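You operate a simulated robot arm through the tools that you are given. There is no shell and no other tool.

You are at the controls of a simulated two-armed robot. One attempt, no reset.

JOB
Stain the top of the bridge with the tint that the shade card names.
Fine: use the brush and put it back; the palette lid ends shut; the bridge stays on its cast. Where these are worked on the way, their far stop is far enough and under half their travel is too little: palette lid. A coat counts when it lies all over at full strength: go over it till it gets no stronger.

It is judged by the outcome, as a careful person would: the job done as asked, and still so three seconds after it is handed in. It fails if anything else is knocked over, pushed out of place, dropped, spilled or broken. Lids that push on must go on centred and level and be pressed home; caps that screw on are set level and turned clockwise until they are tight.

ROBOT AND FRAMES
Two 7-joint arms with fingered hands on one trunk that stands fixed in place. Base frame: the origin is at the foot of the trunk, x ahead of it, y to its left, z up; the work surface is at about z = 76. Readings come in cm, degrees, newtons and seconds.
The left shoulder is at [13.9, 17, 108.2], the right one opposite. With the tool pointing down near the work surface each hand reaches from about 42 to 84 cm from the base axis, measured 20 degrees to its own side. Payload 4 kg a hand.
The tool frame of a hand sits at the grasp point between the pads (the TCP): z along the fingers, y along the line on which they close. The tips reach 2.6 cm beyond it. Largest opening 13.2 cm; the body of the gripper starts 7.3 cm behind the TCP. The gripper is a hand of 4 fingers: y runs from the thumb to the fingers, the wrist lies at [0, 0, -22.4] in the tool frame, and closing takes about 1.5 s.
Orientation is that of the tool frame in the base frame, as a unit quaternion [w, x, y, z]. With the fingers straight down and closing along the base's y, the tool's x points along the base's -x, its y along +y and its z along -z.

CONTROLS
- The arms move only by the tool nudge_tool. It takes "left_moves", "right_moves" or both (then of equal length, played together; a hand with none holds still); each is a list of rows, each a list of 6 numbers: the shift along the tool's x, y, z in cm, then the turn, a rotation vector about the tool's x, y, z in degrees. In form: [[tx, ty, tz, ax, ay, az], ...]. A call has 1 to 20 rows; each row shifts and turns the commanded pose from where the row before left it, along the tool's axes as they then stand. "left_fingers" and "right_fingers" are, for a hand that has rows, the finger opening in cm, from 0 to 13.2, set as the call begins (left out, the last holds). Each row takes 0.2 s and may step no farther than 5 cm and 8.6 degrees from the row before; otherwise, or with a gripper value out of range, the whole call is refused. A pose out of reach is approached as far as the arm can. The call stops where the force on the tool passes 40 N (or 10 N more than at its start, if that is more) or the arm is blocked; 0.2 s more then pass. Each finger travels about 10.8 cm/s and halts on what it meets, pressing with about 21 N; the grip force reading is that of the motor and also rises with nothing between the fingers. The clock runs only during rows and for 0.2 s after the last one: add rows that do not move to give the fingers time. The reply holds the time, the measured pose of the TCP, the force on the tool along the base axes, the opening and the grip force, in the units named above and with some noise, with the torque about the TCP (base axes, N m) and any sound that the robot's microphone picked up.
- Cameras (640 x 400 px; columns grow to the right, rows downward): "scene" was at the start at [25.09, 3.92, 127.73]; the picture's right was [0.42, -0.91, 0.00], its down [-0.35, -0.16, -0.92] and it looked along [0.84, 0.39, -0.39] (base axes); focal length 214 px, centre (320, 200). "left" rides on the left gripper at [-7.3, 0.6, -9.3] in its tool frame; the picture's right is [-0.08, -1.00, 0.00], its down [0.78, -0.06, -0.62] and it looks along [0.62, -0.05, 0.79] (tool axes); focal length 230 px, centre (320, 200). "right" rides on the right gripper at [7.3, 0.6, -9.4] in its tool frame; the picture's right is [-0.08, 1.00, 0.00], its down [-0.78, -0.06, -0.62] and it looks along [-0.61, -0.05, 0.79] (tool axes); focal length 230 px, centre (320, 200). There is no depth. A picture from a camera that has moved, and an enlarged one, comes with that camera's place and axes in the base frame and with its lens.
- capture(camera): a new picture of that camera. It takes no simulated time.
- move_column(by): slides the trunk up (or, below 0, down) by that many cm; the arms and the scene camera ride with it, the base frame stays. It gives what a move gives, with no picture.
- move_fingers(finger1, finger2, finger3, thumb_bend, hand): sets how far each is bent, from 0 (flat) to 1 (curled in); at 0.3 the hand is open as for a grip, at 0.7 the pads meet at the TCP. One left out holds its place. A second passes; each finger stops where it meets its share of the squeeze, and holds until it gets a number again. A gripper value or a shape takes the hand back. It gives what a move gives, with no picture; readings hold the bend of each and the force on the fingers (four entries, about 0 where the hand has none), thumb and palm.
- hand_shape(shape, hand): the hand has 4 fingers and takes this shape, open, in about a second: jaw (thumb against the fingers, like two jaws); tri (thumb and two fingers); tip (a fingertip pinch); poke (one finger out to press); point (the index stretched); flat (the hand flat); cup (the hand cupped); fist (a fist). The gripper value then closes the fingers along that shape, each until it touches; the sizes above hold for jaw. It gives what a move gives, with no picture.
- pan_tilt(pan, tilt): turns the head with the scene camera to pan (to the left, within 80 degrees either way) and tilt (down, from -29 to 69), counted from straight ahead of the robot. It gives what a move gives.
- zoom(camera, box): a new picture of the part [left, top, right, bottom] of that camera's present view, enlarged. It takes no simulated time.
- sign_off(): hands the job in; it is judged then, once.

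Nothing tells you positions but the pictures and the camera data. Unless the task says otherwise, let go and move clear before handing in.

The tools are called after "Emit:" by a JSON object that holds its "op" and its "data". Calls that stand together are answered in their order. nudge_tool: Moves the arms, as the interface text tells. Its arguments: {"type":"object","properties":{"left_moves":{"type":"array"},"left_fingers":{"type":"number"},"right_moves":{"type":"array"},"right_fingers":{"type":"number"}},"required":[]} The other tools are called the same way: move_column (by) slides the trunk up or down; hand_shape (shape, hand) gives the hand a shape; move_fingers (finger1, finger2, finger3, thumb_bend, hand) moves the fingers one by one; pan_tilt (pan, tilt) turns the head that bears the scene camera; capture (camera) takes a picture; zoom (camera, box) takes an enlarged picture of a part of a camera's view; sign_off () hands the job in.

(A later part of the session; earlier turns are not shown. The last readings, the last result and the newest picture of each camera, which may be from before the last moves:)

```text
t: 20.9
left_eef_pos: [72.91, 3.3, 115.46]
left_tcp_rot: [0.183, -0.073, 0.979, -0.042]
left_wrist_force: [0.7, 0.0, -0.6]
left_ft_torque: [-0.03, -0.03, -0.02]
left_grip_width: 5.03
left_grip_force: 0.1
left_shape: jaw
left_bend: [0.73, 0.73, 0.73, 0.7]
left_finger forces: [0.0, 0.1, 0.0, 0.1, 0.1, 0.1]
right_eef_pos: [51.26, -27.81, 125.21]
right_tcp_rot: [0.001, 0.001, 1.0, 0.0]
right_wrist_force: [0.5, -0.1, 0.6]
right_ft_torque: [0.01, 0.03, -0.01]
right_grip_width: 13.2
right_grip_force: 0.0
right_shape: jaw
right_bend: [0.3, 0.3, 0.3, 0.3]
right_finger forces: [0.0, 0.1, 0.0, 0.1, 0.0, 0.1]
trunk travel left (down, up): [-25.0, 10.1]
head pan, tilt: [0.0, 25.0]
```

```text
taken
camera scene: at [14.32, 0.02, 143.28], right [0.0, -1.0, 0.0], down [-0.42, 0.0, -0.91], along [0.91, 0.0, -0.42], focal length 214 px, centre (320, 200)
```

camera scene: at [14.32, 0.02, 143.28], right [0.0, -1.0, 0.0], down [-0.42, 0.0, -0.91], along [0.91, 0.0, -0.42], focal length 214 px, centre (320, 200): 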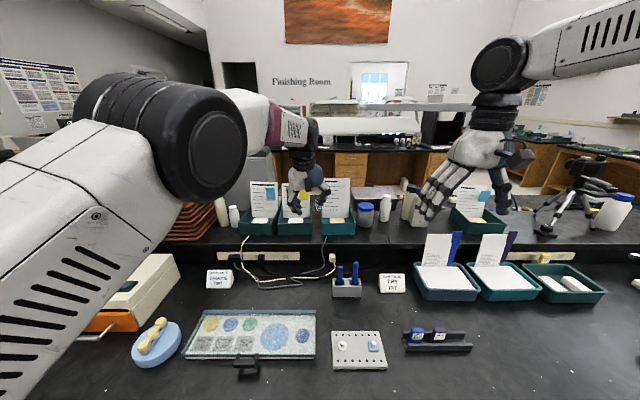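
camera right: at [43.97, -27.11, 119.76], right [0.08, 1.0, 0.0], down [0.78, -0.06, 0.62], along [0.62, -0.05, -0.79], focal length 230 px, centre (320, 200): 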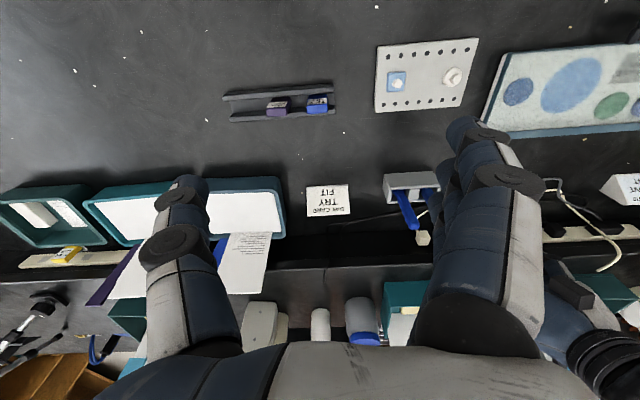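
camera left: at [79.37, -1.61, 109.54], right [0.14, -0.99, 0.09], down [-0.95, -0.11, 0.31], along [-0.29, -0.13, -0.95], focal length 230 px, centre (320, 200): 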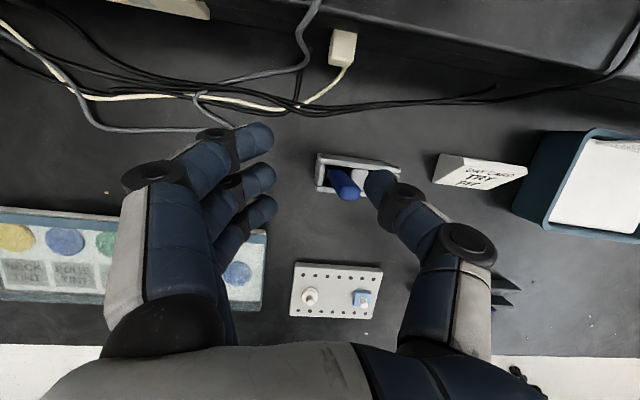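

Raising the trunk didn't help. A better way is to bring the left hand in from the left, pointing forward and right with the wrist on the +y side, so the shoulder needn't swing so far inward. I'll lower the trunk again, back off, and re-orient.

Emit:
{"op": "nudge_tool", "data": {"left_moves": [[1.94, 3.1, -1.4, 0, 0, 0], [1.94, 3.1, -1.4, 0, 0, 0], [1.94, 3.1, -1.4, 0, 0, 0], [0, 0, 0, 0, 0, 0]]}}

Emit:
{"op": "move_column", "data": {"by": -15}}

Emit:
{"op": "capture", "data": {"camera": "scene"}}

```text
t: 21.9
left_eef_pos: [63.82, 8.85, 114.75]
left_tcp_rot: [0.176, -0.042, 0.983, -0.029]
left_wrist_force: [0.0, -0.2, -0.1]
left_ft_torque: [0.06, -0.01, 0.01]
left_grip_width: 5.04
left_grip_force: 0.0
left_shape: jaw
left_bend: [0.73, 0.73, 0.73, 0.7]
left_finger forces: [0.0, 0.0, 0.0, 0.2, 0.0, 0.0]
right_eef_pos: [51.3, -27.83, 125.22]
right_tcp_rot: [0.0, 0.002, 1.0, -0.001]
right_wrist_force: [0.3, -0.2, -0.4]
right_ft_torque: [-0.03, 0.02, 0.0]
right_grip_width: 13.21
right_grip_force: 0.2
right_shape: jaw
right_bend: [0.3, 0.3, 0.3, 0.3]
right_finger forces: [0.0, 0.0, 0.0, 0.2, 0.0, 0.1]
trunk travel left (down, up): [-25.0, 10.1]
head pan, tilt: [0.0, 25.0]
```

```text
t: 23.7
left_eef_pos: [64.97, 8.73, 95.11]
left_tcp_rot: [0.13, -0.045, 0.99, -0.031]
left_wrist_force: [0.2, -0.4, 0.5]
left_ft_torque: [0.0, 0.0, 0.0]
left_grip_width: 5.04
left_grip_force: 0.1
left_shape: jaw
left_bend: [0.73, 0.73, 0.73, 0.7]
left_finger forces: [0.0, 0.0, 0.0, 0.0, 0.0, 0.0]
right_eef_pos: [51.13, -27.88, 110.51]
right_tcp_rot: [0.002, 0.001, 1.0, -0.001]
right_wrist_force: [-0.1, 0.4, -0.1]
right_ft_torque: [-0.02, -0.03, -0.01]
right_grip_width: 13.17
right_grip_force: 0.1
right_shape: jaw
right_bend: [0.3, 0.3, 0.3, 0.3]
right_finger forces: [0.0, 0.0, 0.0, 0.0, 0.0, 0.0]
trunk travel left (down, up): [-10.0, 25.1]
head pan, tilt: [0.0, 25.0]
```

```text
taken
camera scene: at [25.73, 0.01, 127.44], right [0.0, -1.0, 0.0], down [-0.42, 0.0, -0.91], along [0.91, 0.0, -0.42], focal length 214 px, centre (320, 200)
```

scene: 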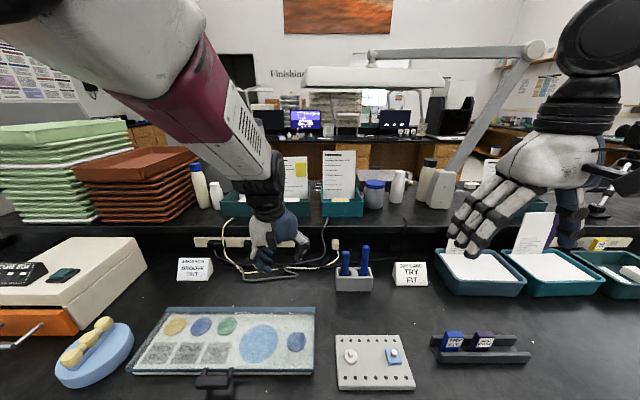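

Emit:
{"op": "nudge_tool", "data": {"left_moves": [[0.25, 4.75, -1.2, 0, 0, 0], [0.25, 4.75, -1.2, 0, 0, 0], [0.25, 4.75, -1.2, 0, 0, 0], [0.25, 4.75, -1.2, 0, 0, 0], [0, 0, 0, 2.84, 0.51, 7.6], [0, 0, 0, 2.84, 0.51, 7.6], [0, 0, 0, 2.84, 0.51, 7.6], [0, 0, 0, 2.84, 0.51, 7.6], [0, 0, 0, 2.84, 0.51, 7.6], [0, 0, 0, 2.84, 0.51, 7.6], [0, 0, 0, 2.84, 0.51, 7.6], [0, 0, 0, 2.84, 0.51, 7.6], [0, 0, 0, 0, 0, 0]]}}

Emit:
{"op": "capture", "data": {"camera": "scene"}}

```text
t: 26.5
left_eef_pos: [61.39, 27.09, 98.14]
left_tcp_rot: [0.096, 0.492, 0.854, -0.139]
left_wrist_force: [-0.8, 0.0, -0.7]
left_ft_torque: [-0.03, 0.0, -0.01]
left_grip_width: 5.04
left_grip_force: 0.0
left_shape: jaw
left_bend: [0.73, 0.73, 0.73, 0.7]
left_finger forces: [0.1, 0.0, 0.1, 0.0, 0.0, 0.0]
right_eef_pos: [51.23, -27.83, 110.33]
right_tcp_rot: [0.0, 0.001, 1.0, -0.002]
right_wrist_force: [0.0, 0.2, 0.1]
right_ft_torque: [0.01, 0.02, 0.0]
right_grip_width: 13.19
right_grip_force: 0.0
right_shape: jaw
right_bend: [0.3, 0.3, 0.3, 0.3]
right_finger forces: [0.0, 0.0, 0.1, 0.0, 0.0, 0.1]
trunk travel left (down, up): [-10.0, 25.1]
head pan, tilt: [0.0, 25.0]
```

```text
taken
camera scene: at [25.89, 0.0, 127.37], right [0.0, -1.0, 0.0], down [-0.42, 0.0, -0.91], along [0.91, 0.0, -0.42], focal length 214 px, centre (320, 200)
```

scene: 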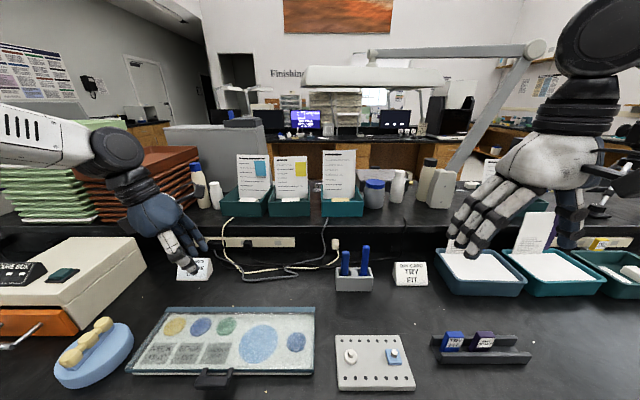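

The left elbow is now well out to the side. Next I'll set the tilted, yawed orientation and move toward the stand in steps.

Emit:
{"op": "nudge_tool", "data": {"left_moves": [[0, 0, 0, -2.6, -7.5, 1.0], [0, 0, 0, -2.6, -7.5, 1.0], [0, 0, 0, -2.6, -7.5, 1.0], [-2.7, -0.84, 2.77, 0, 0, 0], [-2.7, -0.84, 2.77, 0, 0, 0], [-2.7, -0.84, 2.77, 0, 0, 0], [-2.7, -0.84, 2.77, 0, 0, 0], [0, 0, 0, 0, 0, 0], [0, 0, 0, 0, 0, 0]]}}

Emit:
{"op": "capture", "data": {"camera": "left"}}

```text
t: 28.5
left_eef_pos: [66.32, 12.19, 96.53]
left_tcp_rot: [0.297, 0.469, 0.814, -0.171]
left_wrist_force: [0.0, 0.7, 0.2]
left_ft_torque: [-0.02, -0.02, 0.02]
left_grip_width: 5.03
left_grip_force: 0.1
left_shape: jaw
left_bend: [0.73, 0.73, 0.73, 0.7]
left_finger forces: [0.0, 0.0, 0.0, 0.0, 0.1, 0.1]
right_eef_pos: [51.32, -27.92, 110.26]
right_tcp_rot: [0.0, 0.001, 1.0, -0.001]
right_wrist_force: [0.3, 0.0, 0.2]
right_ft_torque: [-0.01, 0.0, 0.05]
right_grip_width: 13.2
right_grip_force: 0.1
right_shape: jaw
right_bend: [0.3, 0.3, 0.3, 0.3]
right_finger forces: [0.0, 0.1, 0.0, 0.0, 0.0, 0.0]
trunk travel left (down, up): [-10.0, 25.1]
head pan, tilt: [0.0, 25.0]
```

```text
taken
camera left: at [66.52, 12.75, 108.33], right [-0.83, -0.55, 0.05], down [-0.55, 0.83, -0.03], along [-0.02, -0.06, -1.0], focal length 230 px, centre (320, 200)
```

left: 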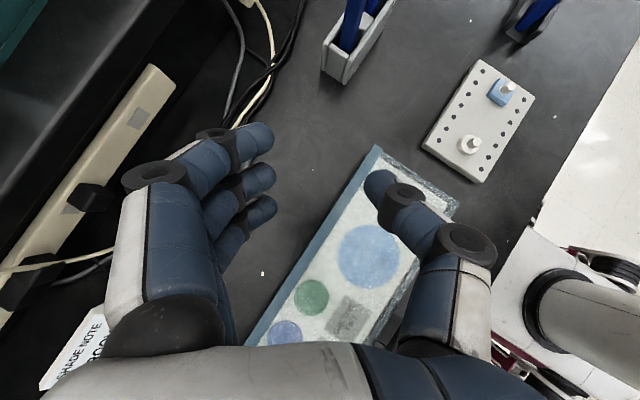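

Emit:
{"op": "nudge_tool", "data": {"left_moves": [[-2.7, -0.84, 2.77, 0, 0, 0], [-2.7, -0.84, 2.77, 0, 0, 0], [-2.7, -0.84, 2.77, 0, 0, 0], [-2.7, -0.84, 2.77, 0, 0, 0], [0, 0, 0, 0, 0, 0], [0, 0, 0, 0, 0, 0]]}}

Emit:
{"op": "capture", "data": {"camera": "left"}}

Emit:
{"op": "capture", "data": {"camera": "scene"}}

Emit:
{"op": "zoom", "data": {"camera": "right", "box": [340, 100, 540, 260]}}

```text
t: 29.9
left_eef_pos: [71.04, -2.99, 95.06]
left_tcp_rot: [0.297, 0.47, 0.814, -0.172]
left_wrist_force: [-0.3, 1.4, 0.3]
left_ft_torque: [-0.02, 0.02, 0.01]
left_grip_width: 5.01
left_grip_force: 0.1
left_shape: jaw
left_bend: [0.73, 0.73, 0.73, 0.7]
left_finger forces: [0.1, 0.0, 0.1, 0.0, 0.0, 0.0]
right_eef_pos: [51.26, -27.77, 110.25]
right_tcp_rot: [0.0, 0.0, 1.0, -0.001]
right_wrist_force: [-0.6, 0.5, -0.5]
right_ft_torque: [0.01, 0.0, 0.0]
right_grip_width: 13.21
right_grip_force: 0.0
right_shape: jaw
right_bend: [0.3, 0.3, 0.3, 0.3]
right_finger forces: [0.0, 0.0, 0.0, 0.0, 0.1, 0.0]
trunk travel left (down, up): [-10.0, 25.1]
head pan, tilt: [0.0, 25.0]
```

```text
taken
camera left: at [71.19, -2.42, 106.76], right [-0.83, -0.55, 0.05], down [-0.55, 0.83, -0.03], along [-0.02, -0.06, -1.0], focal length 230 px, centre (320, 200)
```

left: 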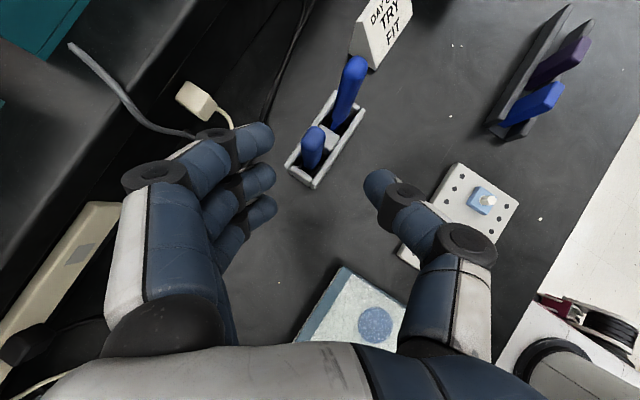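

```text
taken
camera scene: at [25.92, 0.0, 127.36], right [0.0, -1.0, 0.0], down [-0.42, 0.0, -0.91], along [0.91, 0.0, -0.42], focal length 214 px, centre (320, 200)
```

scene: 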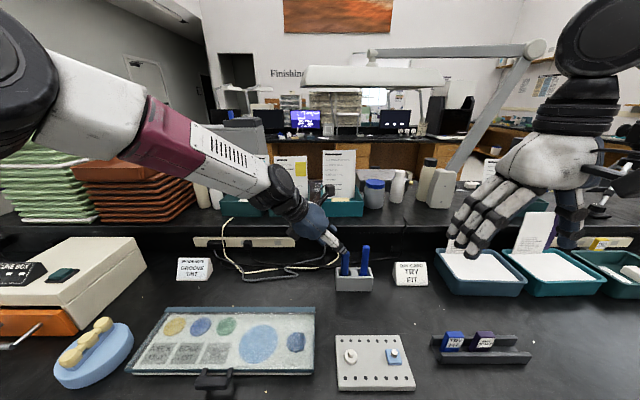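

```text
2.50 times, centred on (440, 180) of right
camera zoom: at [44.02, -27.19, 119.71], right [0.08, 1.0, 0.0], down [0.78, -0.06, 0.62], along [0.62, -0.05, -0.79], focal length 575 px, centre (20, 250)
```

zoom: 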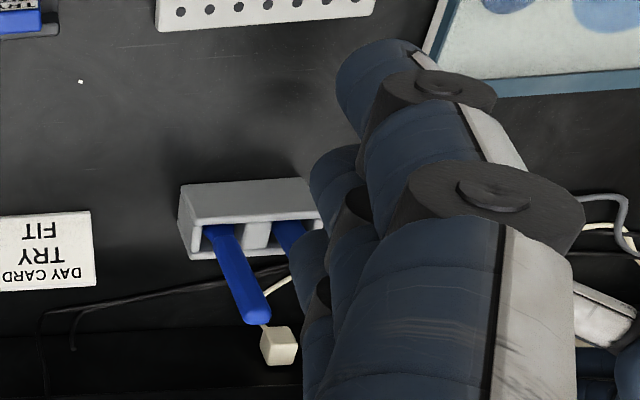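

The left hand reached the pre-grasp without being blocked, and the brush top reads (73.9, -7.2, 88.6). I'll come down to just short of the handle and check alignment.

Emit:
{"op": "nudge_tool", "data": {"left_moves": [[0.99, 0.14, 2.08, 0, 0, 0], [0.99, 0.14, 2.08, 0, 0, 0], [0, 0, 1.5, 0, 0, 0], [0, 0, 0, 0, 0, 0]]}}

Emit:
{"op": "capture", "data": {"camera": "left"}}

Emit:
{"op": "zoom", "data": {"camera": "scene", "box": [280, 200, 400, 300]}}

```text
t: 30.9
left_eef_pos: [72.31, -4.64, 89.57]
left_tcp_rot: [0.297, 0.47, 0.813, -0.172]
left_wrist_force: [0.3, -0.3, -0.3]
left_ft_torque: [0.02, 0.02, -0.01]
left_grip_width: 5.05
left_grip_force: 0.0
left_shape: jaw
left_bend: [0.73, 0.73, 0.73, 0.7]
left_finger forces: [0.0, 0.1, 0.0, 0.1, 0.0, 0.1]
right_eef_pos: [51.33, -27.67, 110.38]
right_tcp_rot: [0.001, 0.001, 1.0, -0.001]
right_wrist_force: [0.2, -0.5, 0.1]
right_ft_torque: [-0.02, 0.01, 0.0]
right_grip_width: 13.18
right_grip_force: 0.1
right_shape: jaw
right_bend: [0.3, 0.3, 0.3, 0.3]
right_finger forces: [0.0, 0.0, 0.0, 0.0, 0.0, 0.1]
trunk travel left (down, up): [-10.0, 25.1]
head pan, tilt: [0.0, 25.0]
```

```text
taken
camera left: at [72.46, -3.97, 101.25], right [-0.83, -0.55, 0.05], down [-0.55, 0.83, -0.03], along [-0.02, -0.06, -1.0], focal length 230 px, centre (320, 200)
```

left: 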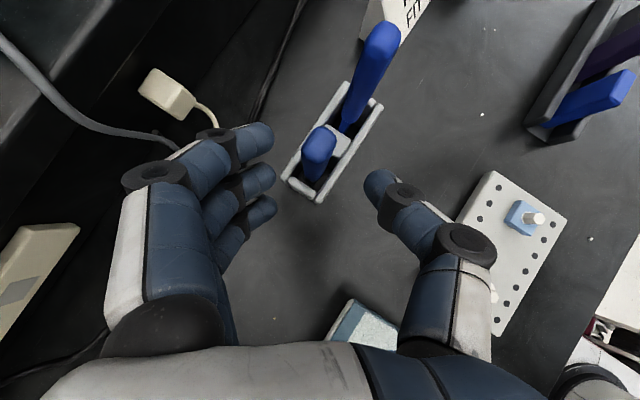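

```text
4.00 times, centred on (340, 250) of scene
camera zoom: at [25.88, 0.0, 127.38], right [0.0, -1.0, 0.0], down [-0.42, 0.0, -0.91], along [0.91, 0.0, -0.42], focal length 858 px, centre (240, 0)
```

zoom: 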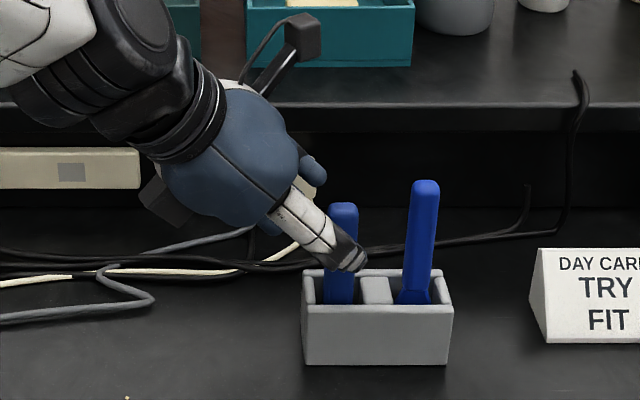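

Alignment is good, with the handle between thumb and fingers. I'll advance the last 4.2 cm, then close.

Emit:
{"op": "nudge_tool", "data": {"left_moves": [[-0.13, 0.02, 1.4, 0, 0, 0], [-0.13, 0.02, 1.4, 0, 0, 0], [-0.12, 0.01, 1.4, 0, 0, 0], [0, 0, 0, 0, 0, 0]]}}

Emit:
{"op": "capture", "data": {"camera": "left"}}

Emit:
{"op": "zoom", "data": {"camera": "scene", "box": [280, 200, 400, 300]}}

```text
t: 31.9
left_eef_pos: [73.88, -7.1, 86.63]
left_tcp_rot: [0.297, 0.471, 0.813, -0.172]
left_wrist_force: [-0.5, 0.4, 0.5]
left_ft_torque: [-0.01, 0.01, 0.02]
left_grip_width: 5.02
left_grip_force: 0.2
left_shape: jaw
left_bend: [0.73, 0.73, 0.73, 0.7]
left_finger forces: [0.1, 0.1, 0.1, 0.1, 0.0, 0.1]
right_eef_pos: [51.23, -27.65, 110.29]
right_tcp_rot: [0.001, 0.001, 1.0, -0.001]
right_wrist_force: [-1.0, 0.0, -0.3]
right_ft_torque: [0.03, 0.01, -0.01]
right_grip_width: 13.17
right_grip_force: 0.1
right_shape: jaw
right_bend: [0.3, 0.3, 0.3, 0.3]
right_finger forces: [0.0, 0.1, 0.0, 0.1, 0.1, 0.0]
trunk travel left (down, up): [-10.0, 25.1]
head pan, tilt: [0.0, 25.0]
```

```text
taken
camera left: at [73.98, -6.58, 98.29], right [-0.83, -0.55, 0.05], down [-0.55, 0.83, -0.03], along [-0.02, -0.06, -1.0], focal length 230 px, centre (320, 200)
```

left: 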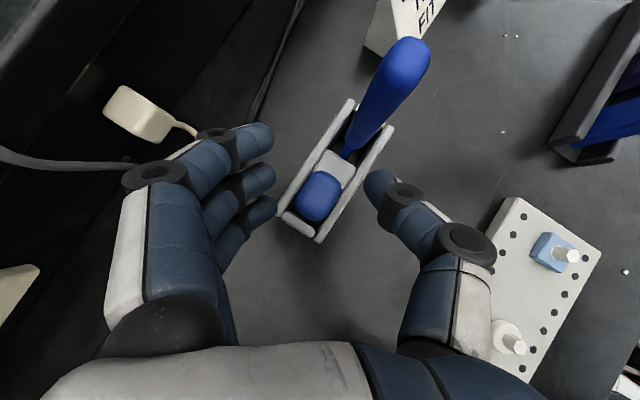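

```text
4.00 times, centred on (340, 250) of scene
camera zoom: at [25.88, 0.01, 127.38], right [0.0, -1.0, 0.0], down [-0.42, 0.0, -0.91], along [0.91, 0.0, -0.42], focal length 858 px, centre (240, 0)
```

zoom: 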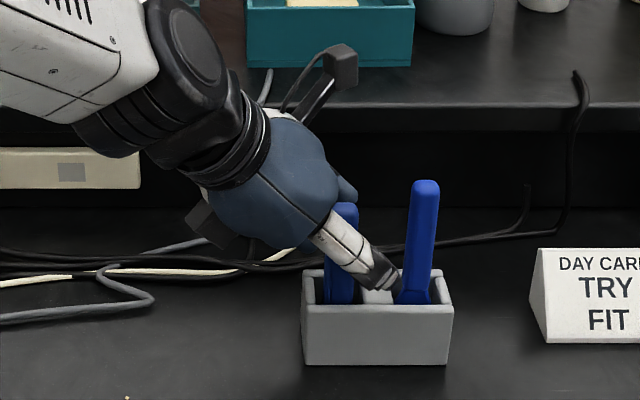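

Emit:
{"op": "nudge_tool", "data": {"left_moves": [[0, 0, 0, 0, 0, 0], [0, 0, 0, 0, 0, 0], [0, 0, 0, 0, 0, 0], [0, 0, 0, 0, 0, 0], [0, 0, 0, 0, 0, 0], [0, 0, 0, 0, 0, 0], [0, 0, 0, 0, 0, 0], [0, 0, 0, 0, 0, 0]], "left_fingers": 0.8}}

Emit:
{"op": "capture", "data": {"camera": "left"}}

Emit:
{"op": "zoom", "data": {"camera": "scene", "box": [280, 200, 400, 300]}}

```text
t: 33.7
left_eef_pos: [73.84, -7.34, 86.62]
left_tcp_rot: [0.298, 0.47, 0.813, -0.172]
left_wrist_force: [-0.2, 0.3, -1.3]
left_ft_torque: [0.03, 0.0, 0.04]
left_grip_width: 0.89
left_grip_force: 20.7
left_shape: jaw
left_bend: [0.66, 0.69, 0.72, 0.72]
left_finger forces: [1.3, 6.7, 7.6, 0.0, 12.5, 0.1]
right_eef_pos: [51.37, -27.79, 110.27]
right_tcp_rot: [0.0, 0.001, 1.0, 0.0]
right_wrist_force: [0.8, 0.1, 0.6]
right_ft_torque: [-0.01, -0.01, -0.02]
right_grip_width: 13.2
right_grip_force: 0.1
right_shape: jaw
right_bend: [0.3, 0.3, 0.3, 0.3]
right_finger forces: [0.1, 0.0, 0.0, 0.1, 0.0, 0.0]
trunk travel left (down, up): [-10.0, 25.1]
head pan, tilt: [0.0, 25.0]
```

```text
taken
camera left: at [73.99, -6.57, 98.27], right [-0.83, -0.55, 0.05], down [-0.55, 0.83, -0.03], along [-0.02, -0.06, -1.0], focal length 230 px, centre (320, 200)
```

left: 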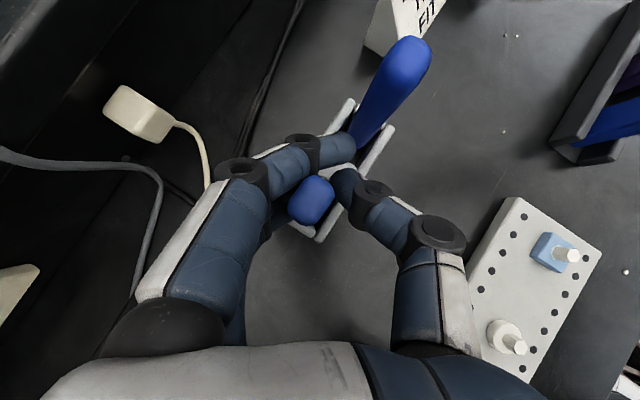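

```text
4.00 times, centred on (340, 250) of scene
camera zoom: at [25.91, 0.01, 127.36], right [0.0, -1.0, 0.0], down [-0.42, 0.0, -0.91], along [0.91, 0.0, -0.42], focal length 858 px, centre (240, 0)
```

zoom: 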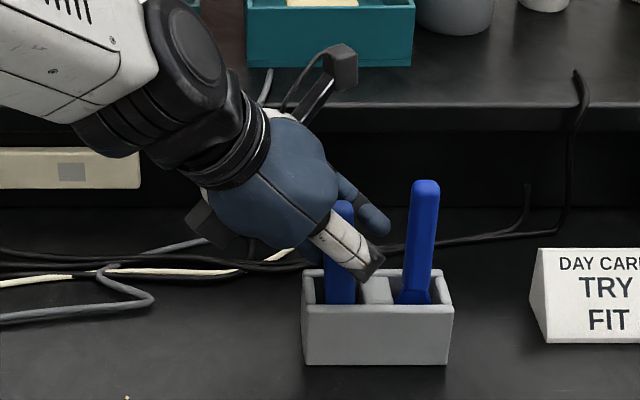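

The grip holds at about 21 N. The upper finger is near the spatula, so I'll lift a little and check that only the brush moves.

Emit:
{"op": "nudge_tool", "data": {"left_moves": [[-0.64, 0, -0.77, 0, 0, 0], [-0.64, 0, -0.77, 0, 0, 0], [0, 0, 0, 0, 0, 0]]}}

Emit:
{"op": "capture", "data": {"camera": "left"}}

Emit:
{"op": "zoom", "data": {"camera": "scene", "box": [280, 200, 400, 300]}}

```text
t: 34.5
left_eef_pos: [73.94, -7.18, 88.44]
left_tcp_rot: [0.297, 0.469, 0.814, -0.171]
left_wrist_force: [-0.2, -0.8, 0.3]
left_ft_torque: [0.03, -0.04, -0.01]
left_grip_width: 0.87
left_grip_force: 21.5
left_shape: jaw
left_bend: [0.66, 0.69, 0.72, 0.72]
left_finger forces: [1.2, 6.6, 7.4, 0.1, 12.2, 0.0]
right_eef_pos: [51.35, -27.77, 110.28]
right_tcp_rot: [0.002, 0.0, 1.0, -0.001]
right_wrist_force: [-0.3, 0.3, 0.1]
right_ft_torque: [0.05, 0.02, 0.01]
right_grip_width: 13.19
right_grip_force: 0.1
right_shape: jaw
right_bend: [0.3, 0.3, 0.3, 0.3]
right_finger forces: [0.1, 0.0, 0.0, 0.0, 0.0, 0.0]
trunk travel left (down, up): [-10.0, 25.1]
head pan, tilt: [0.0, 25.0]
```

```text
taken
camera left: at [74.06, -6.53, 100.3], right [-0.83, -0.55, 0.05], down [-0.55, 0.83, -0.03], along [-0.02, -0.06, -1.0], focal length 230 px, centre (320, 200)
```

left: 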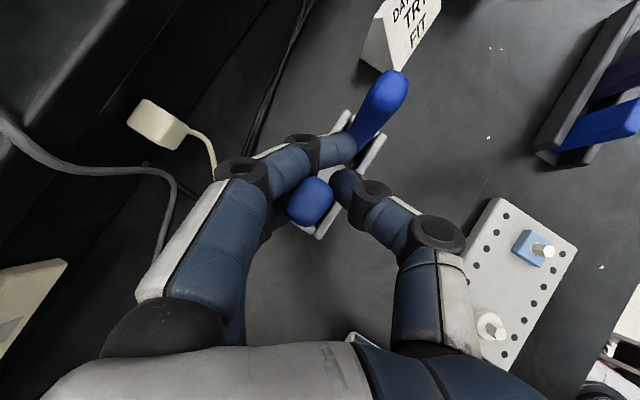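

```text
4.00 times, centred on (340, 250) of scene
camera zoom: at [25.92, 0.01, 127.36], right [0.0, -1.0, 0.0], down [-0.42, 0.0, -0.91], along [0.91, 0.0, -0.42], focal length 858 px, centre (240, 0)
```

zoom: 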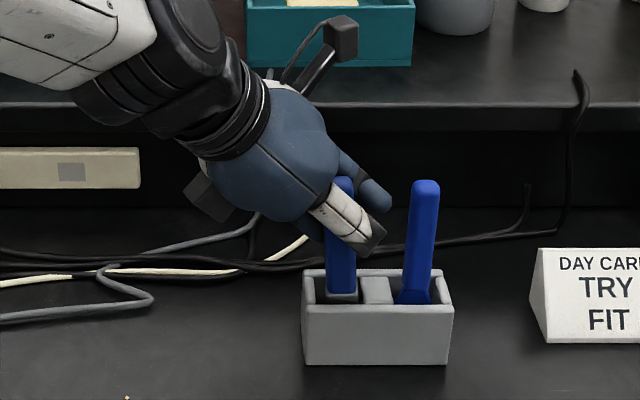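

Only the brush moves, and its grey ferrule is showing. I'll keep lifting.

Emit:
{"op": "nudge_tool", "data": {"left_moves": [[-1.29, 0, -1.53, 0, 0, 0], [-1.29, 0, -1.53, 0, 0, 0], [-1.29, 0, -1.53, 0, 0, 0], [-1.29, 0, -1.53, 0, 0, 0], [-1.29, 0, -1.53, 0, 0, 0], [0, 0, 0, 0, 0, 0]]}}

Emit:
{"op": "zoom", "data": {"camera": "scene", "box": [280, 170, 400, 300]}}

Emit:
{"op": "capture", "data": {"camera": "right"}}

```text
t: 35.9
left_eef_pos: [73.68, -7.03, 98.54]
left_tcp_rot: [0.297, 0.47, 0.813, -0.172]
left_wrist_force: [0.1, 0.1, -1.0]
left_ft_torque: [-0.01, 0.0, 0.02]
left_grip_width: 0.66
left_grip_force: 21.4
left_shape: jaw
left_bend: [0.67, 0.7, 0.72, 0.73]
left_finger forces: [0.0, 4.3, 6.2, 0.0, 10.8, 0.0]
right_eef_pos: [51.3, -27.83, 110.36]
right_tcp_rot: [0.0, 0.0, 1.0, 0.0]
right_wrist_force: [0.9, -0.1, -0.1]
right_ft_torque: [-0.03, -0.02, 0.0]
right_grip_width: 13.2
right_grip_force: 0.1
right_shape: jaw
right_bend: [0.3, 0.3, 0.3, 0.3]
right_finger forces: [0.0, 0.0, 0.1, 0.0, 0.0, 0.1]
trunk travel left (down, up): [-10.0, 25.1]
head pan, tilt: [0.0, 25.0]
```

```text
3.08 times, centred on (340, 235) of scene
camera zoom: at [25.94, 0.0, 127.35], right [0.0, -1.0, 0.0], down [-0.42, 0.0, -0.91], along [0.91, 0.0, -0.42], focal length 660 px, centre (258, 92)
```

zoom: 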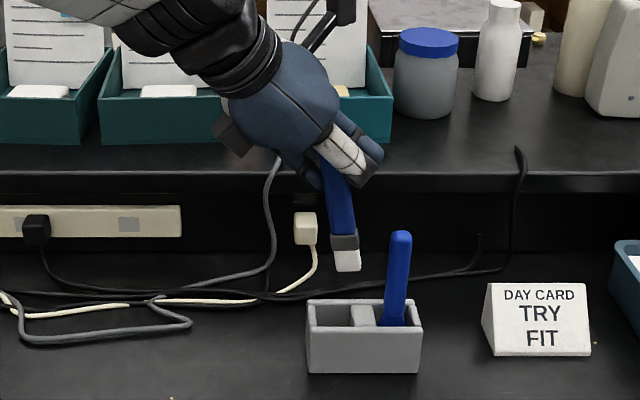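

```text
taken
camera right: at [44.04, -27.18, 119.69], right [0.08, 1.0, 0.0], down [0.78, -0.06, 0.62], along [0.62, -0.05, -0.79], focal length 230 px, centre (320, 200)
```

right: 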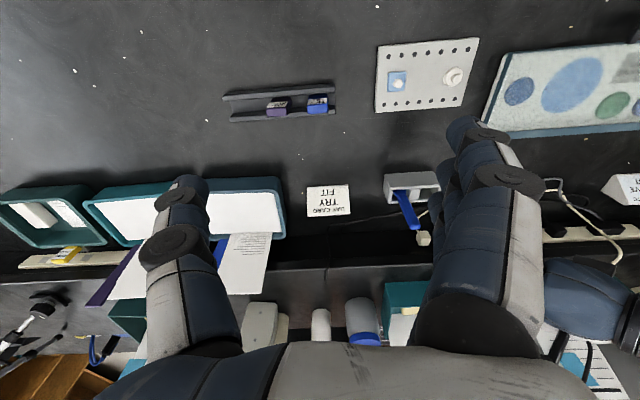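

It is the brush: blue handle, grey ferrule and white bristles. I'll tighten the grip and carry it left to a parking spot near the bridge, well above everything.

Emit:
{"op": "nudge_tool", "data": {"left_moves": [[0, 0, 0, 0, 0, 0], [0, 0, 0, 0, 0, 0], [0, 0, 0, 0, 0, 0], [2.43, 0.26, -2.81, 0, 0, 0], [2.43, 0.26, -2.81, 0, 0, 0], [2.43, 0.26, -2.81, 0, 0, 0], [2.43, 0.26, -2.81, 0, 0, 0], [2.43, 0.26, -2.81, 0, 0, 0], [2.43, 0.26, -2.81, 0, 0, 0], [2.43, 0.26, -2.81, 0, 0, 0], [2.43, 0.26, -2.81, 0, 0, 0], [0, 0, 0, 0, 0, 0]], "left_fingers": 0}}

Emit:
{"op": "capture", "data": {"camera": "scene"}}

Emit:
{"op": "capture", "data": {"camera": "left"}}

```text
t: 38.5
left_eef_pos: [60.96, 19.45, 103.13]
left_tcp_rot: [0.296, 0.47, 0.814, -0.171]
left_wrist_force: [-0.3, 0.4, 0.4]
left_ft_torque: [0.03, 0.02, -0.01]
left_grip_width: 0.42
left_grip_force: 21.1
left_shape: jaw
left_bend: [0.67, 0.7, 0.74, 0.73]
left_finger forces: [0.0, 0.0, 0.0, 0.0, 0.1, 0.0]
right_eef_pos: [51.32, -27.9, 110.23]
right_tcp_rot: [0.001, 0.001, 1.0, 0.0]
right_wrist_force: [0.1, -0.2, -0.5]
right_ft_torque: [0.02, -0.03, 0.01]
right_grip_width: 13.18
right_grip_force: 0.2
right_shape: jaw
right_bend: [0.3, 0.3, 0.3, 0.3]
right_finger forces: [0.0, 0.0, 0.0, 0.0, 0.0, 0.1]
trunk travel left (down, up): [-10.0, 25.1]
head pan, tilt: [0.0, 25.0]
```

```text
taken
camera scene: at [25.92, -0.03, 127.36], right [0.0, -1.0, 0.0], down [-0.42, 0.0, -0.91], along [0.91, 0.0, -0.42], focal length 214 px, centre (320, 200)
```

scene: 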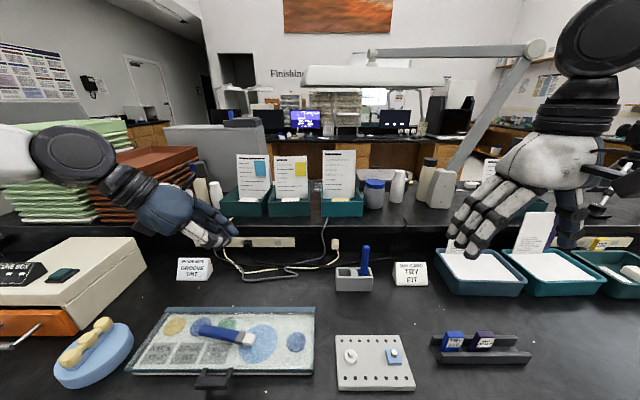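

```text
taken
camera left: at [61.18, 20.16, 114.8], right [-0.83, -0.55, 0.05], down [-0.55, 0.83, -0.03], along [-0.02, -0.06, -1.0], focal length 230 px, centre (320, 200)
```

left: 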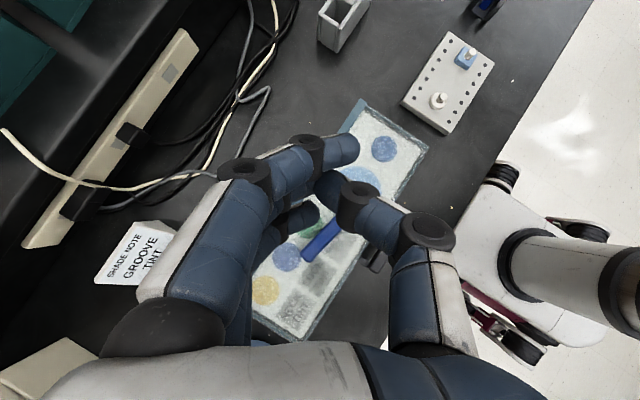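

The brush slipped from the grip and is now lying on the palette lid, which is a real mishap. I'll look closely at how it lies so I can pick it up again with a sounder grip.

Emit:
{"op": "zoom", "data": {"camera": "scene", "box": [120, 290, 330, 400]}}

Emit:
{"op": "zoom", "data": {"camera": "left", "box": [230, 170, 420, 330]}}

Emit:
{"op": "capture", "data": {"camera": "right"}}

```text
3.05 times, centred on (225, 345) of scene
camera zoom: at [25.92, -0.03, 127.36], right [0.0, -1.0, 0.0], down [-0.42, 0.0, -0.91], along [0.91, 0.0, -0.42], focal length 654 px, centre (610, -242)
```

zoom: 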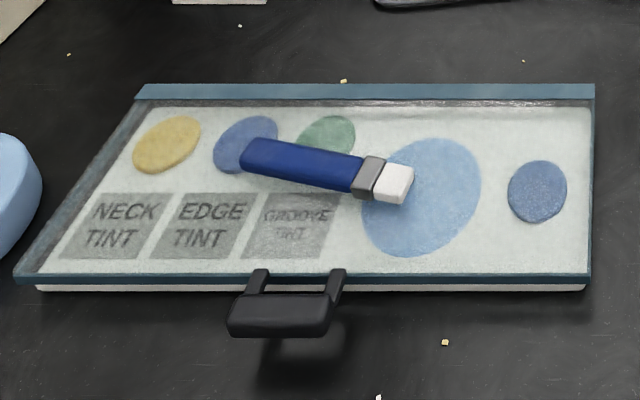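

```text
2.50 times, centred on (325, 250) of left
camera zoom: at [61.18, 20.16, 114.8], right [-0.83, -0.55, 0.05], down [-0.55, 0.83, -0.03], along [-0.02, -0.06, -1.0], focal length 575 px, centre (308, 75)
```

zoom: 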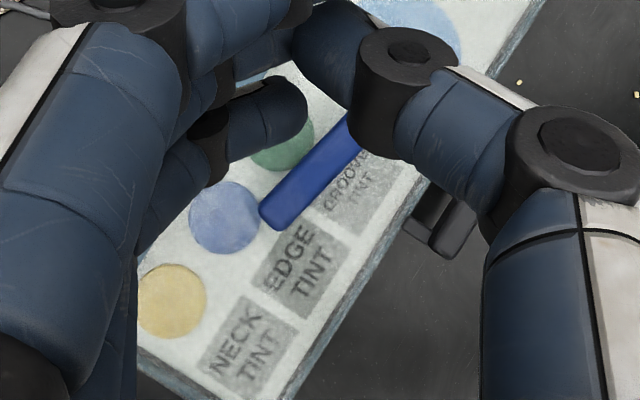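

```text
taken
camera right: at [44.02, -27.21, 119.7], right [0.08, 1.0, 0.0], down [0.78, -0.06, 0.62], along [0.62, -0.05, -0.79], focal length 230 px, centre (320, 200)
```

right: 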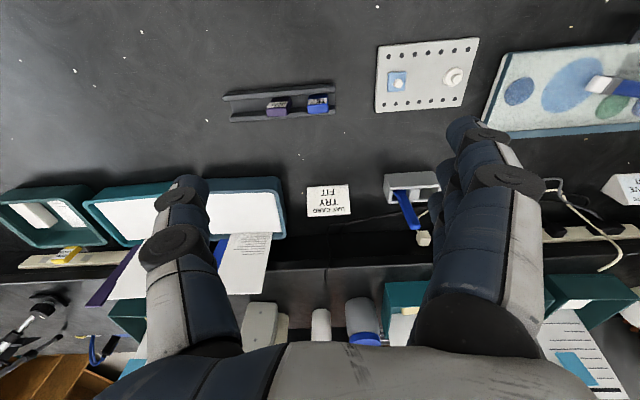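

The brush lies flat on the lid with its bristles pointing -y: handle from about (57.4, 27.0) to (55.9, 18.2), lid top near z 78.6. This time I'll grip the handle lengthwise along the row of fingers so it can't pivot. First I turn the hand upright and yaw it to match.

Emit:
{"op": "nudge_tool", "data": {"left_moves": [[0, 0, 0, 0, 8, 0], [0, 0, 0, 0, 8, 0], [0, 0, 0, 0, 8, 0], [0, 0, 0, 0, 8, 0], [0, 0, 0, 0, 8, 0], [0, 0, 0, 0, 0, -8.4], [0, 0, 0, 0, 0, -8.4], [0, 0, 0, 0, 0, -8.4], [0, 0, 0, 0, 0, -8.4], [0, 0, 0, 0, 0, -8.4], [0, 0, 0, 0, 0, -8.4], [0, 0, 0, 0, 0, -8.4], [0, 0, 0, 0, 0, -8.4], [0, 0, 0, 0, 0, 0]], "left_fingers": 5}}

Emit:
{"op": "capture", "data": {"camera": "scene"}}

```text
t: 41.5
left_eef_pos: [60.97, 19.29, 103.31]
left_tcp_rot: [-0.001, -0.062, 0.998, -0.001]
left_wrist_force: [0.3, -0.2, 0.6]
left_ft_torque: [0.0, 0.0, 0.0]
left_grip_width: 4.96
left_grip_force: 0.1
left_shape: jaw
left_bend: [0.73, 0.73, 0.74, 0.7]
left_finger forces: [0.0, 0.0, 0.0, 0.0, 0.0, 0.0]
right_eef_pos: [51.34, -27.73, 110.25]
right_tcp_rot: [0.0, 0.001, 1.0, -0.002]
right_wrist_force: [-0.3, 0.8, 0.1]
right_ft_torque: [0.02, 0.0, 0.01]
right_grip_width: 13.18
right_grip_force: 0.1
right_shape: jaw
right_bend: [0.3, 0.3, 0.3, 0.3]
right_finger forces: [0.0, 0.1, 0.0, 0.0, 0.1, 0.0]
trunk travel left (down, up): [-10.0, 25.1]
head pan, tilt: [0.0, 25.0]
```

```text
taken
camera scene: at [25.9, 0.01, 127.36], right [0.0, -1.0, 0.0], down [-0.42, 0.0, -0.91], along [0.91, 0.0, -0.42], focal length 214 px, centre (320, 200)
```

scene: 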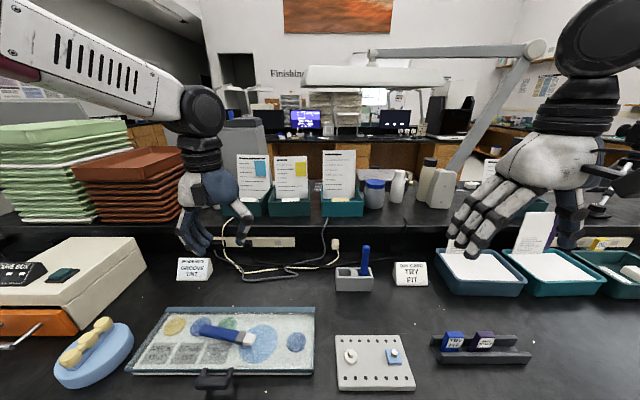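

Emit:
{"op": "nudge_tool", "data": {"left_moves": [[0, 0, 0, 0, 0, -8.2], [0, 0, 0, 0, 0, -8.2], [0, 0, 0, 0, 0, -8.2], [0, 0, 0, 0, 0, -8.2], [0, 0, 0, 0, 0, -8.2], [0, 0, 0, 0, 0, -8.2], [0, 0, 0, 0, 0, -8.2], [0, 0, 0, 0, 0, -8.2], [0, 0, 0, 0, 0, -8.2], [0, 0, 0, 0, 0, 0]]}}

Emit:
{"op": "capture", "data": {"camera": "scene"}}

Emit:
{"op": "capture", "data": {"camera": "left"}}

```text
t: 43.7
left_eef_pos: [64.09, 19.3, 103.14]
left_tcp_rot: [0.0, -0.65, 0.76, -0.001]
left_wrist_force: [-1.2, -0.5, 0.3]
left_ft_torque: [-0.03, 0.01, 0.0]
left_grip_width: 4.96
left_grip_force: 0.0
left_shape: jaw
left_bend: [0.73, 0.73, 0.74, 0.7]
left_finger forces: [0.0, 0.0, 0.0, 0.1, 0.0, 0.0]
left hand out of reach, approached as far as the arm can: row 7, 8, 9
right_eef_pos: [51.29, -27.79, 110.32]
right_tcp_rot: [0.001, 0.0, 1.0, -0.001]
right_wrist_force: [-0.5, 0.4, 0.1]
right_ft_torque: [-0.01, 0.0, -0.04]
right_grip_width: 13.19
right_grip_force: 0.0
right_shape: jaw
right_bend: [0.3, 0.3, 0.3, 0.3]
right_finger forces: [0.0, 0.0, 0.0, 0.1, 0.0, 0.0]
trunk travel left (down, up): [-10.0, 25.1]
head pan, tilt: [0.0, 25.0]
```

```text
taken
camera scene: at [25.9, 0.03, 127.37], right [0.0, -1.0, 0.0], down [-0.42, 0.0, -0.91], along [0.91, 0.0, -0.42], focal length 214 px, centre (320, 200)
```

scene: 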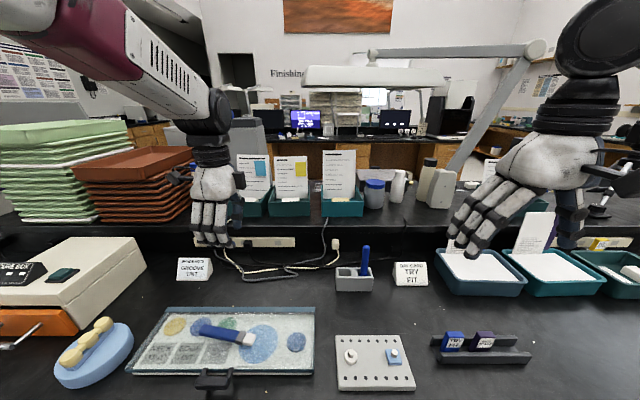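

```text
taken
camera left: at [64.62, 26.56, 112.31], right [1.0, -0.08, 0.0], down [-0.06, -0.78, 0.62], along [-0.05, -0.62, -0.79], focal length 230 px, centre (320, 200)
```

left: 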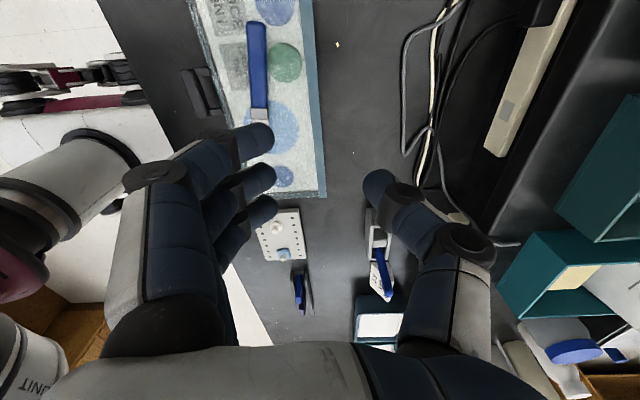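

Emit:
{"op": "nudge_tool", "data": {"left_moves": [[-0.74, 1.2, 2.78, 0, 0, 0], [-0.74, 1.2, 2.78, 0, 0, 0], [-0.74, 1.2, 2.78, 0, 0, 0], [-0.74, 1.2, 2.78, 0, 0, 0], [0, 0, 0, 0, 0, 0]]}}

Emit:
{"op": "capture", "data": {"camera": "left"}}

Emit:
{"op": "capture", "data": {"camera": "scene"}}

```text
t: 44.9
left_eef_pos: [59.76, 22.74, 92.29]
left_tcp_rot: [-0.001, -0.649, 0.761, 0.0]
left_wrist_force: [0.2, 0.0, 0.6]
left_ft_torque: [-0.02, -0.01, 0.02]
left_grip_width: 4.95
left_grip_force: 0.0
left_shape: jaw
left_bend: [0.73, 0.73, 0.74, 0.7]
left_finger forces: [0.0, 0.1, 0.0, 0.0, 0.1, 0.1]
right_eef_pos: [51.33, -27.83, 110.32]
right_tcp_rot: [0.001, 0.001, 1.0, -0.001]
right_wrist_force: [-0.6, -0.6, -0.4]
right_ft_torque: [0.01, 0.0, 0.0]
right_grip_width: 13.18
right_grip_force: 0.1
right_shape: jaw
right_bend: [0.3, 0.3, 0.3, 0.3]
right_finger forces: [0.0, 0.0, 0.1, 0.1, 0.1, 0.1]
trunk travel left (down, up): [-10.0, 25.1]
head pan, tilt: [0.0, 25.0]
```

```text
taken
camera left: at [60.29, 30.13, 101.36], right [1.0, -0.08, 0.0], down [-0.06, -0.78, 0.62], along [-0.05, -0.62, -0.79], focal length 230 px, centre (320, 200)
```

left: 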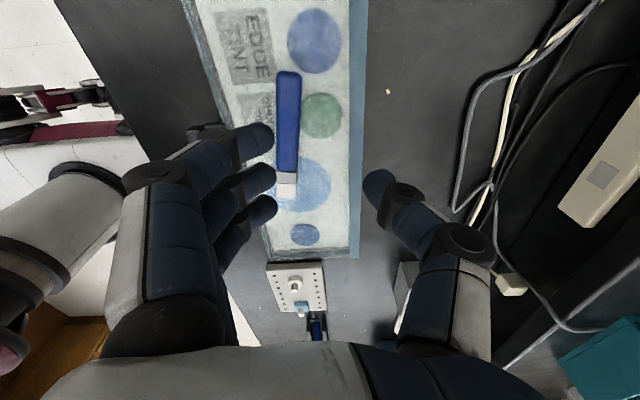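

```text
taken
camera scene: at [25.88, 0.0, 127.38], right [0.0, -1.0, 0.0], down [-0.42, 0.0, -0.91], along [0.91, 0.0, -0.42], focal length 214 px, centre (320, 200)
```

scene: 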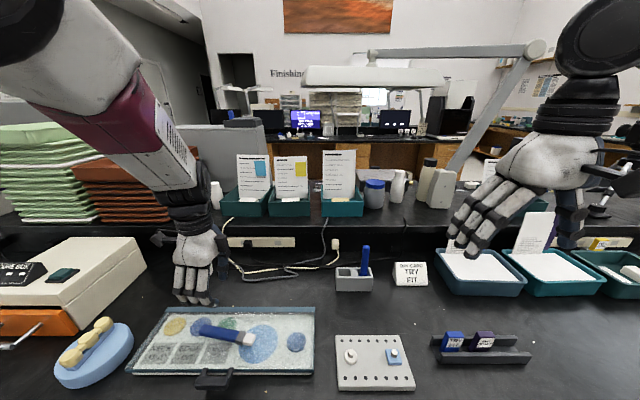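

Emit:
{"op": "nudge_tool", "data": {"left_moves": [[0.08, 1.5, 0, 0, 0, 0], [0.09, 1.5, 0, 0, 0, 0], [0, 0, 2.4, 0, 0, 0], [0, 0, 2.4, 0, 0, 0], [0, 0, 2.4, 0, 0, 0], [0, 0, 0, 0, 0, 0]]}}

Emit:
{"op": "capture", "data": {"camera": "left"}}

Emit:
{"op": "zoom", "data": {"camera": "scene", "box": [120, 270, 330, 400]}}

```text
t: 46.3
left_eef_pos: [56.73, 23.14, 84.89]
left_tcp_rot: [0.0, -0.649, 0.761, -0.001]
left_wrist_force: [0.2, 0.0, 0.4]
left_ft_torque: [0.0, 0.03, 0.01]
left_grip_width: 4.94
left_grip_force: 0.0
left_shape: jaw
left_bend: [0.73, 0.73, 0.74, 0.7]
left_finger forces: [0.0, 0.0, 0.1, 0.1, 0.1, 0.0]
right_eef_pos: [51.21, -27.75, 110.21]
right_tcp_rot: [0.0, 0.001, 1.0, -0.001]
right_wrist_force: [-0.5, 1.5, 0.5]
right_ft_torque: [0.0, 0.0, -0.01]
right_grip_width: 13.2
right_grip_force: 0.2
right_shape: jaw
right_bend: [0.3, 0.3, 0.3, 0.3]
right_finger forces: [0.1, 0.1, 0.0, 0.0, 0.0, 0.0]
trunk travel left (down, up): [-10.0, 25.1]
head pan, tilt: [0.0, 25.0]
```

```text
taken
camera left: at [57.26, 30.51, 94.01], right [1.0, -0.08, 0.0], down [-0.06, -0.78, 0.62], along [-0.05, -0.62, -0.79], focal length 230 px, centre (320, 200)
```

left: 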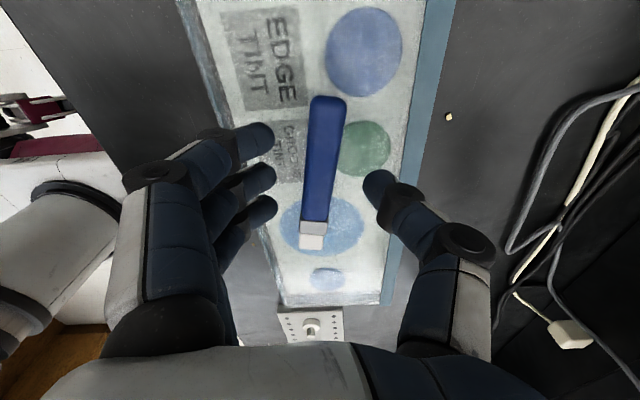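

```text
3.05 times, centred on (225, 335) of scene
camera zoom: at [25.85, 0.0, 127.39], right [0.0, -1.0, 0.0], down [-0.42, 0.0, -0.91], along [0.91, 0.0, -0.42], focal length 654 px, centre (610, -211)
```

zoom: 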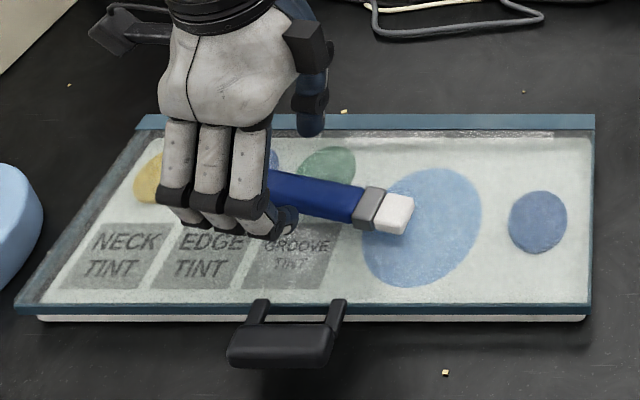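

Emit:
{"op": "nudge_tool", "data": {"left_moves": [[0, 0, 1.5, 0, 0, 0], [0, 0, 1.0, 0, 0, 0], [0, 0, 0.5, 0, 0, 0], [0, 0, 0, 0, 0, 0]]}}

Emit:
{"op": "zoom", "data": {"camera": "scene", "box": [120, 270, 330, 400]}}

Emit:
{"op": "capture", "data": {"camera": "left"}}

```text
t: 47.3
left_eef_pos: [56.87, 23.14, 82.0]
left_tcp_rot: [0.001, -0.65, 0.76, -0.002]
left_wrist_force: [-1.2, 0.5, 15.6]
left_ft_torque: [0.1, 0.51, 0.03]
left_grip_width: 5.0
left_grip_force: 0.0
left_shape: jaw
left_bend: [0.74, 0.74, 0.74, 0.7]
left_finger forces: [5.2, 5.2, 5.0, 0.0, 0.0, 0.0]
right_eef_pos: [51.17, -27.86, 110.36]
right_tcp_rot: [0.001, 0.001, 1.0, -0.002]
right_wrist_force: [0.1, -0.4, -0.2]
right_ft_torque: [0.02, -0.03, -0.01]
right_grip_width: 13.19
right_grip_force: 0.1
right_shape: jaw
right_bend: [0.3, 0.3, 0.3, 0.3]
right_finger forces: [0.0, 0.0, 0.0, 0.0, 0.0, 0.0]
trunk travel left (down, up): [-10.0, 25.1]
head pan, tilt: [0.0, 25.0]
```

```text
3.05 times, centred on (225, 335) of scene
camera zoom: at [25.75, -0.05, 127.43], right [0.0, -1.0, 0.0], down [-0.42, 0.0, -0.91], along [0.91, 0.0, -0.42], focal length 654 px, centre (610, -211)
```

zoom: 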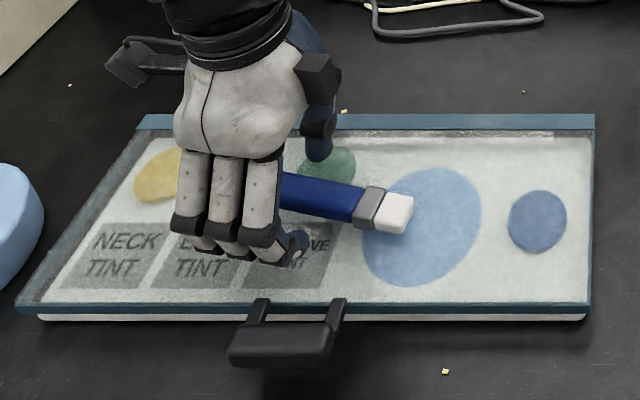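

```text
taken
camera left: at [57.27, 30.44, 91.18], right [1.0, -0.08, 0.0], down [-0.07, -0.78, 0.62], along [-0.05, -0.62, -0.79], focal length 230 px, centre (320, 200)
```

left: 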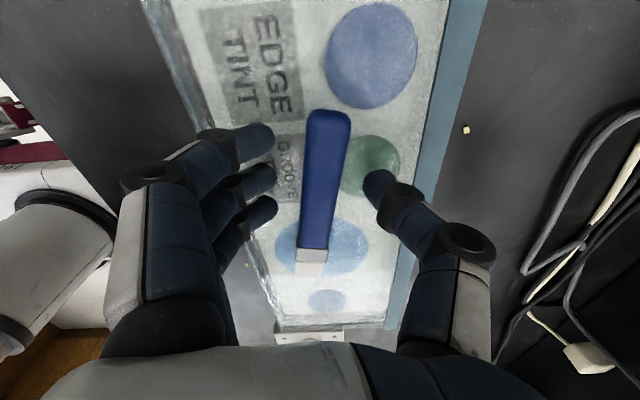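

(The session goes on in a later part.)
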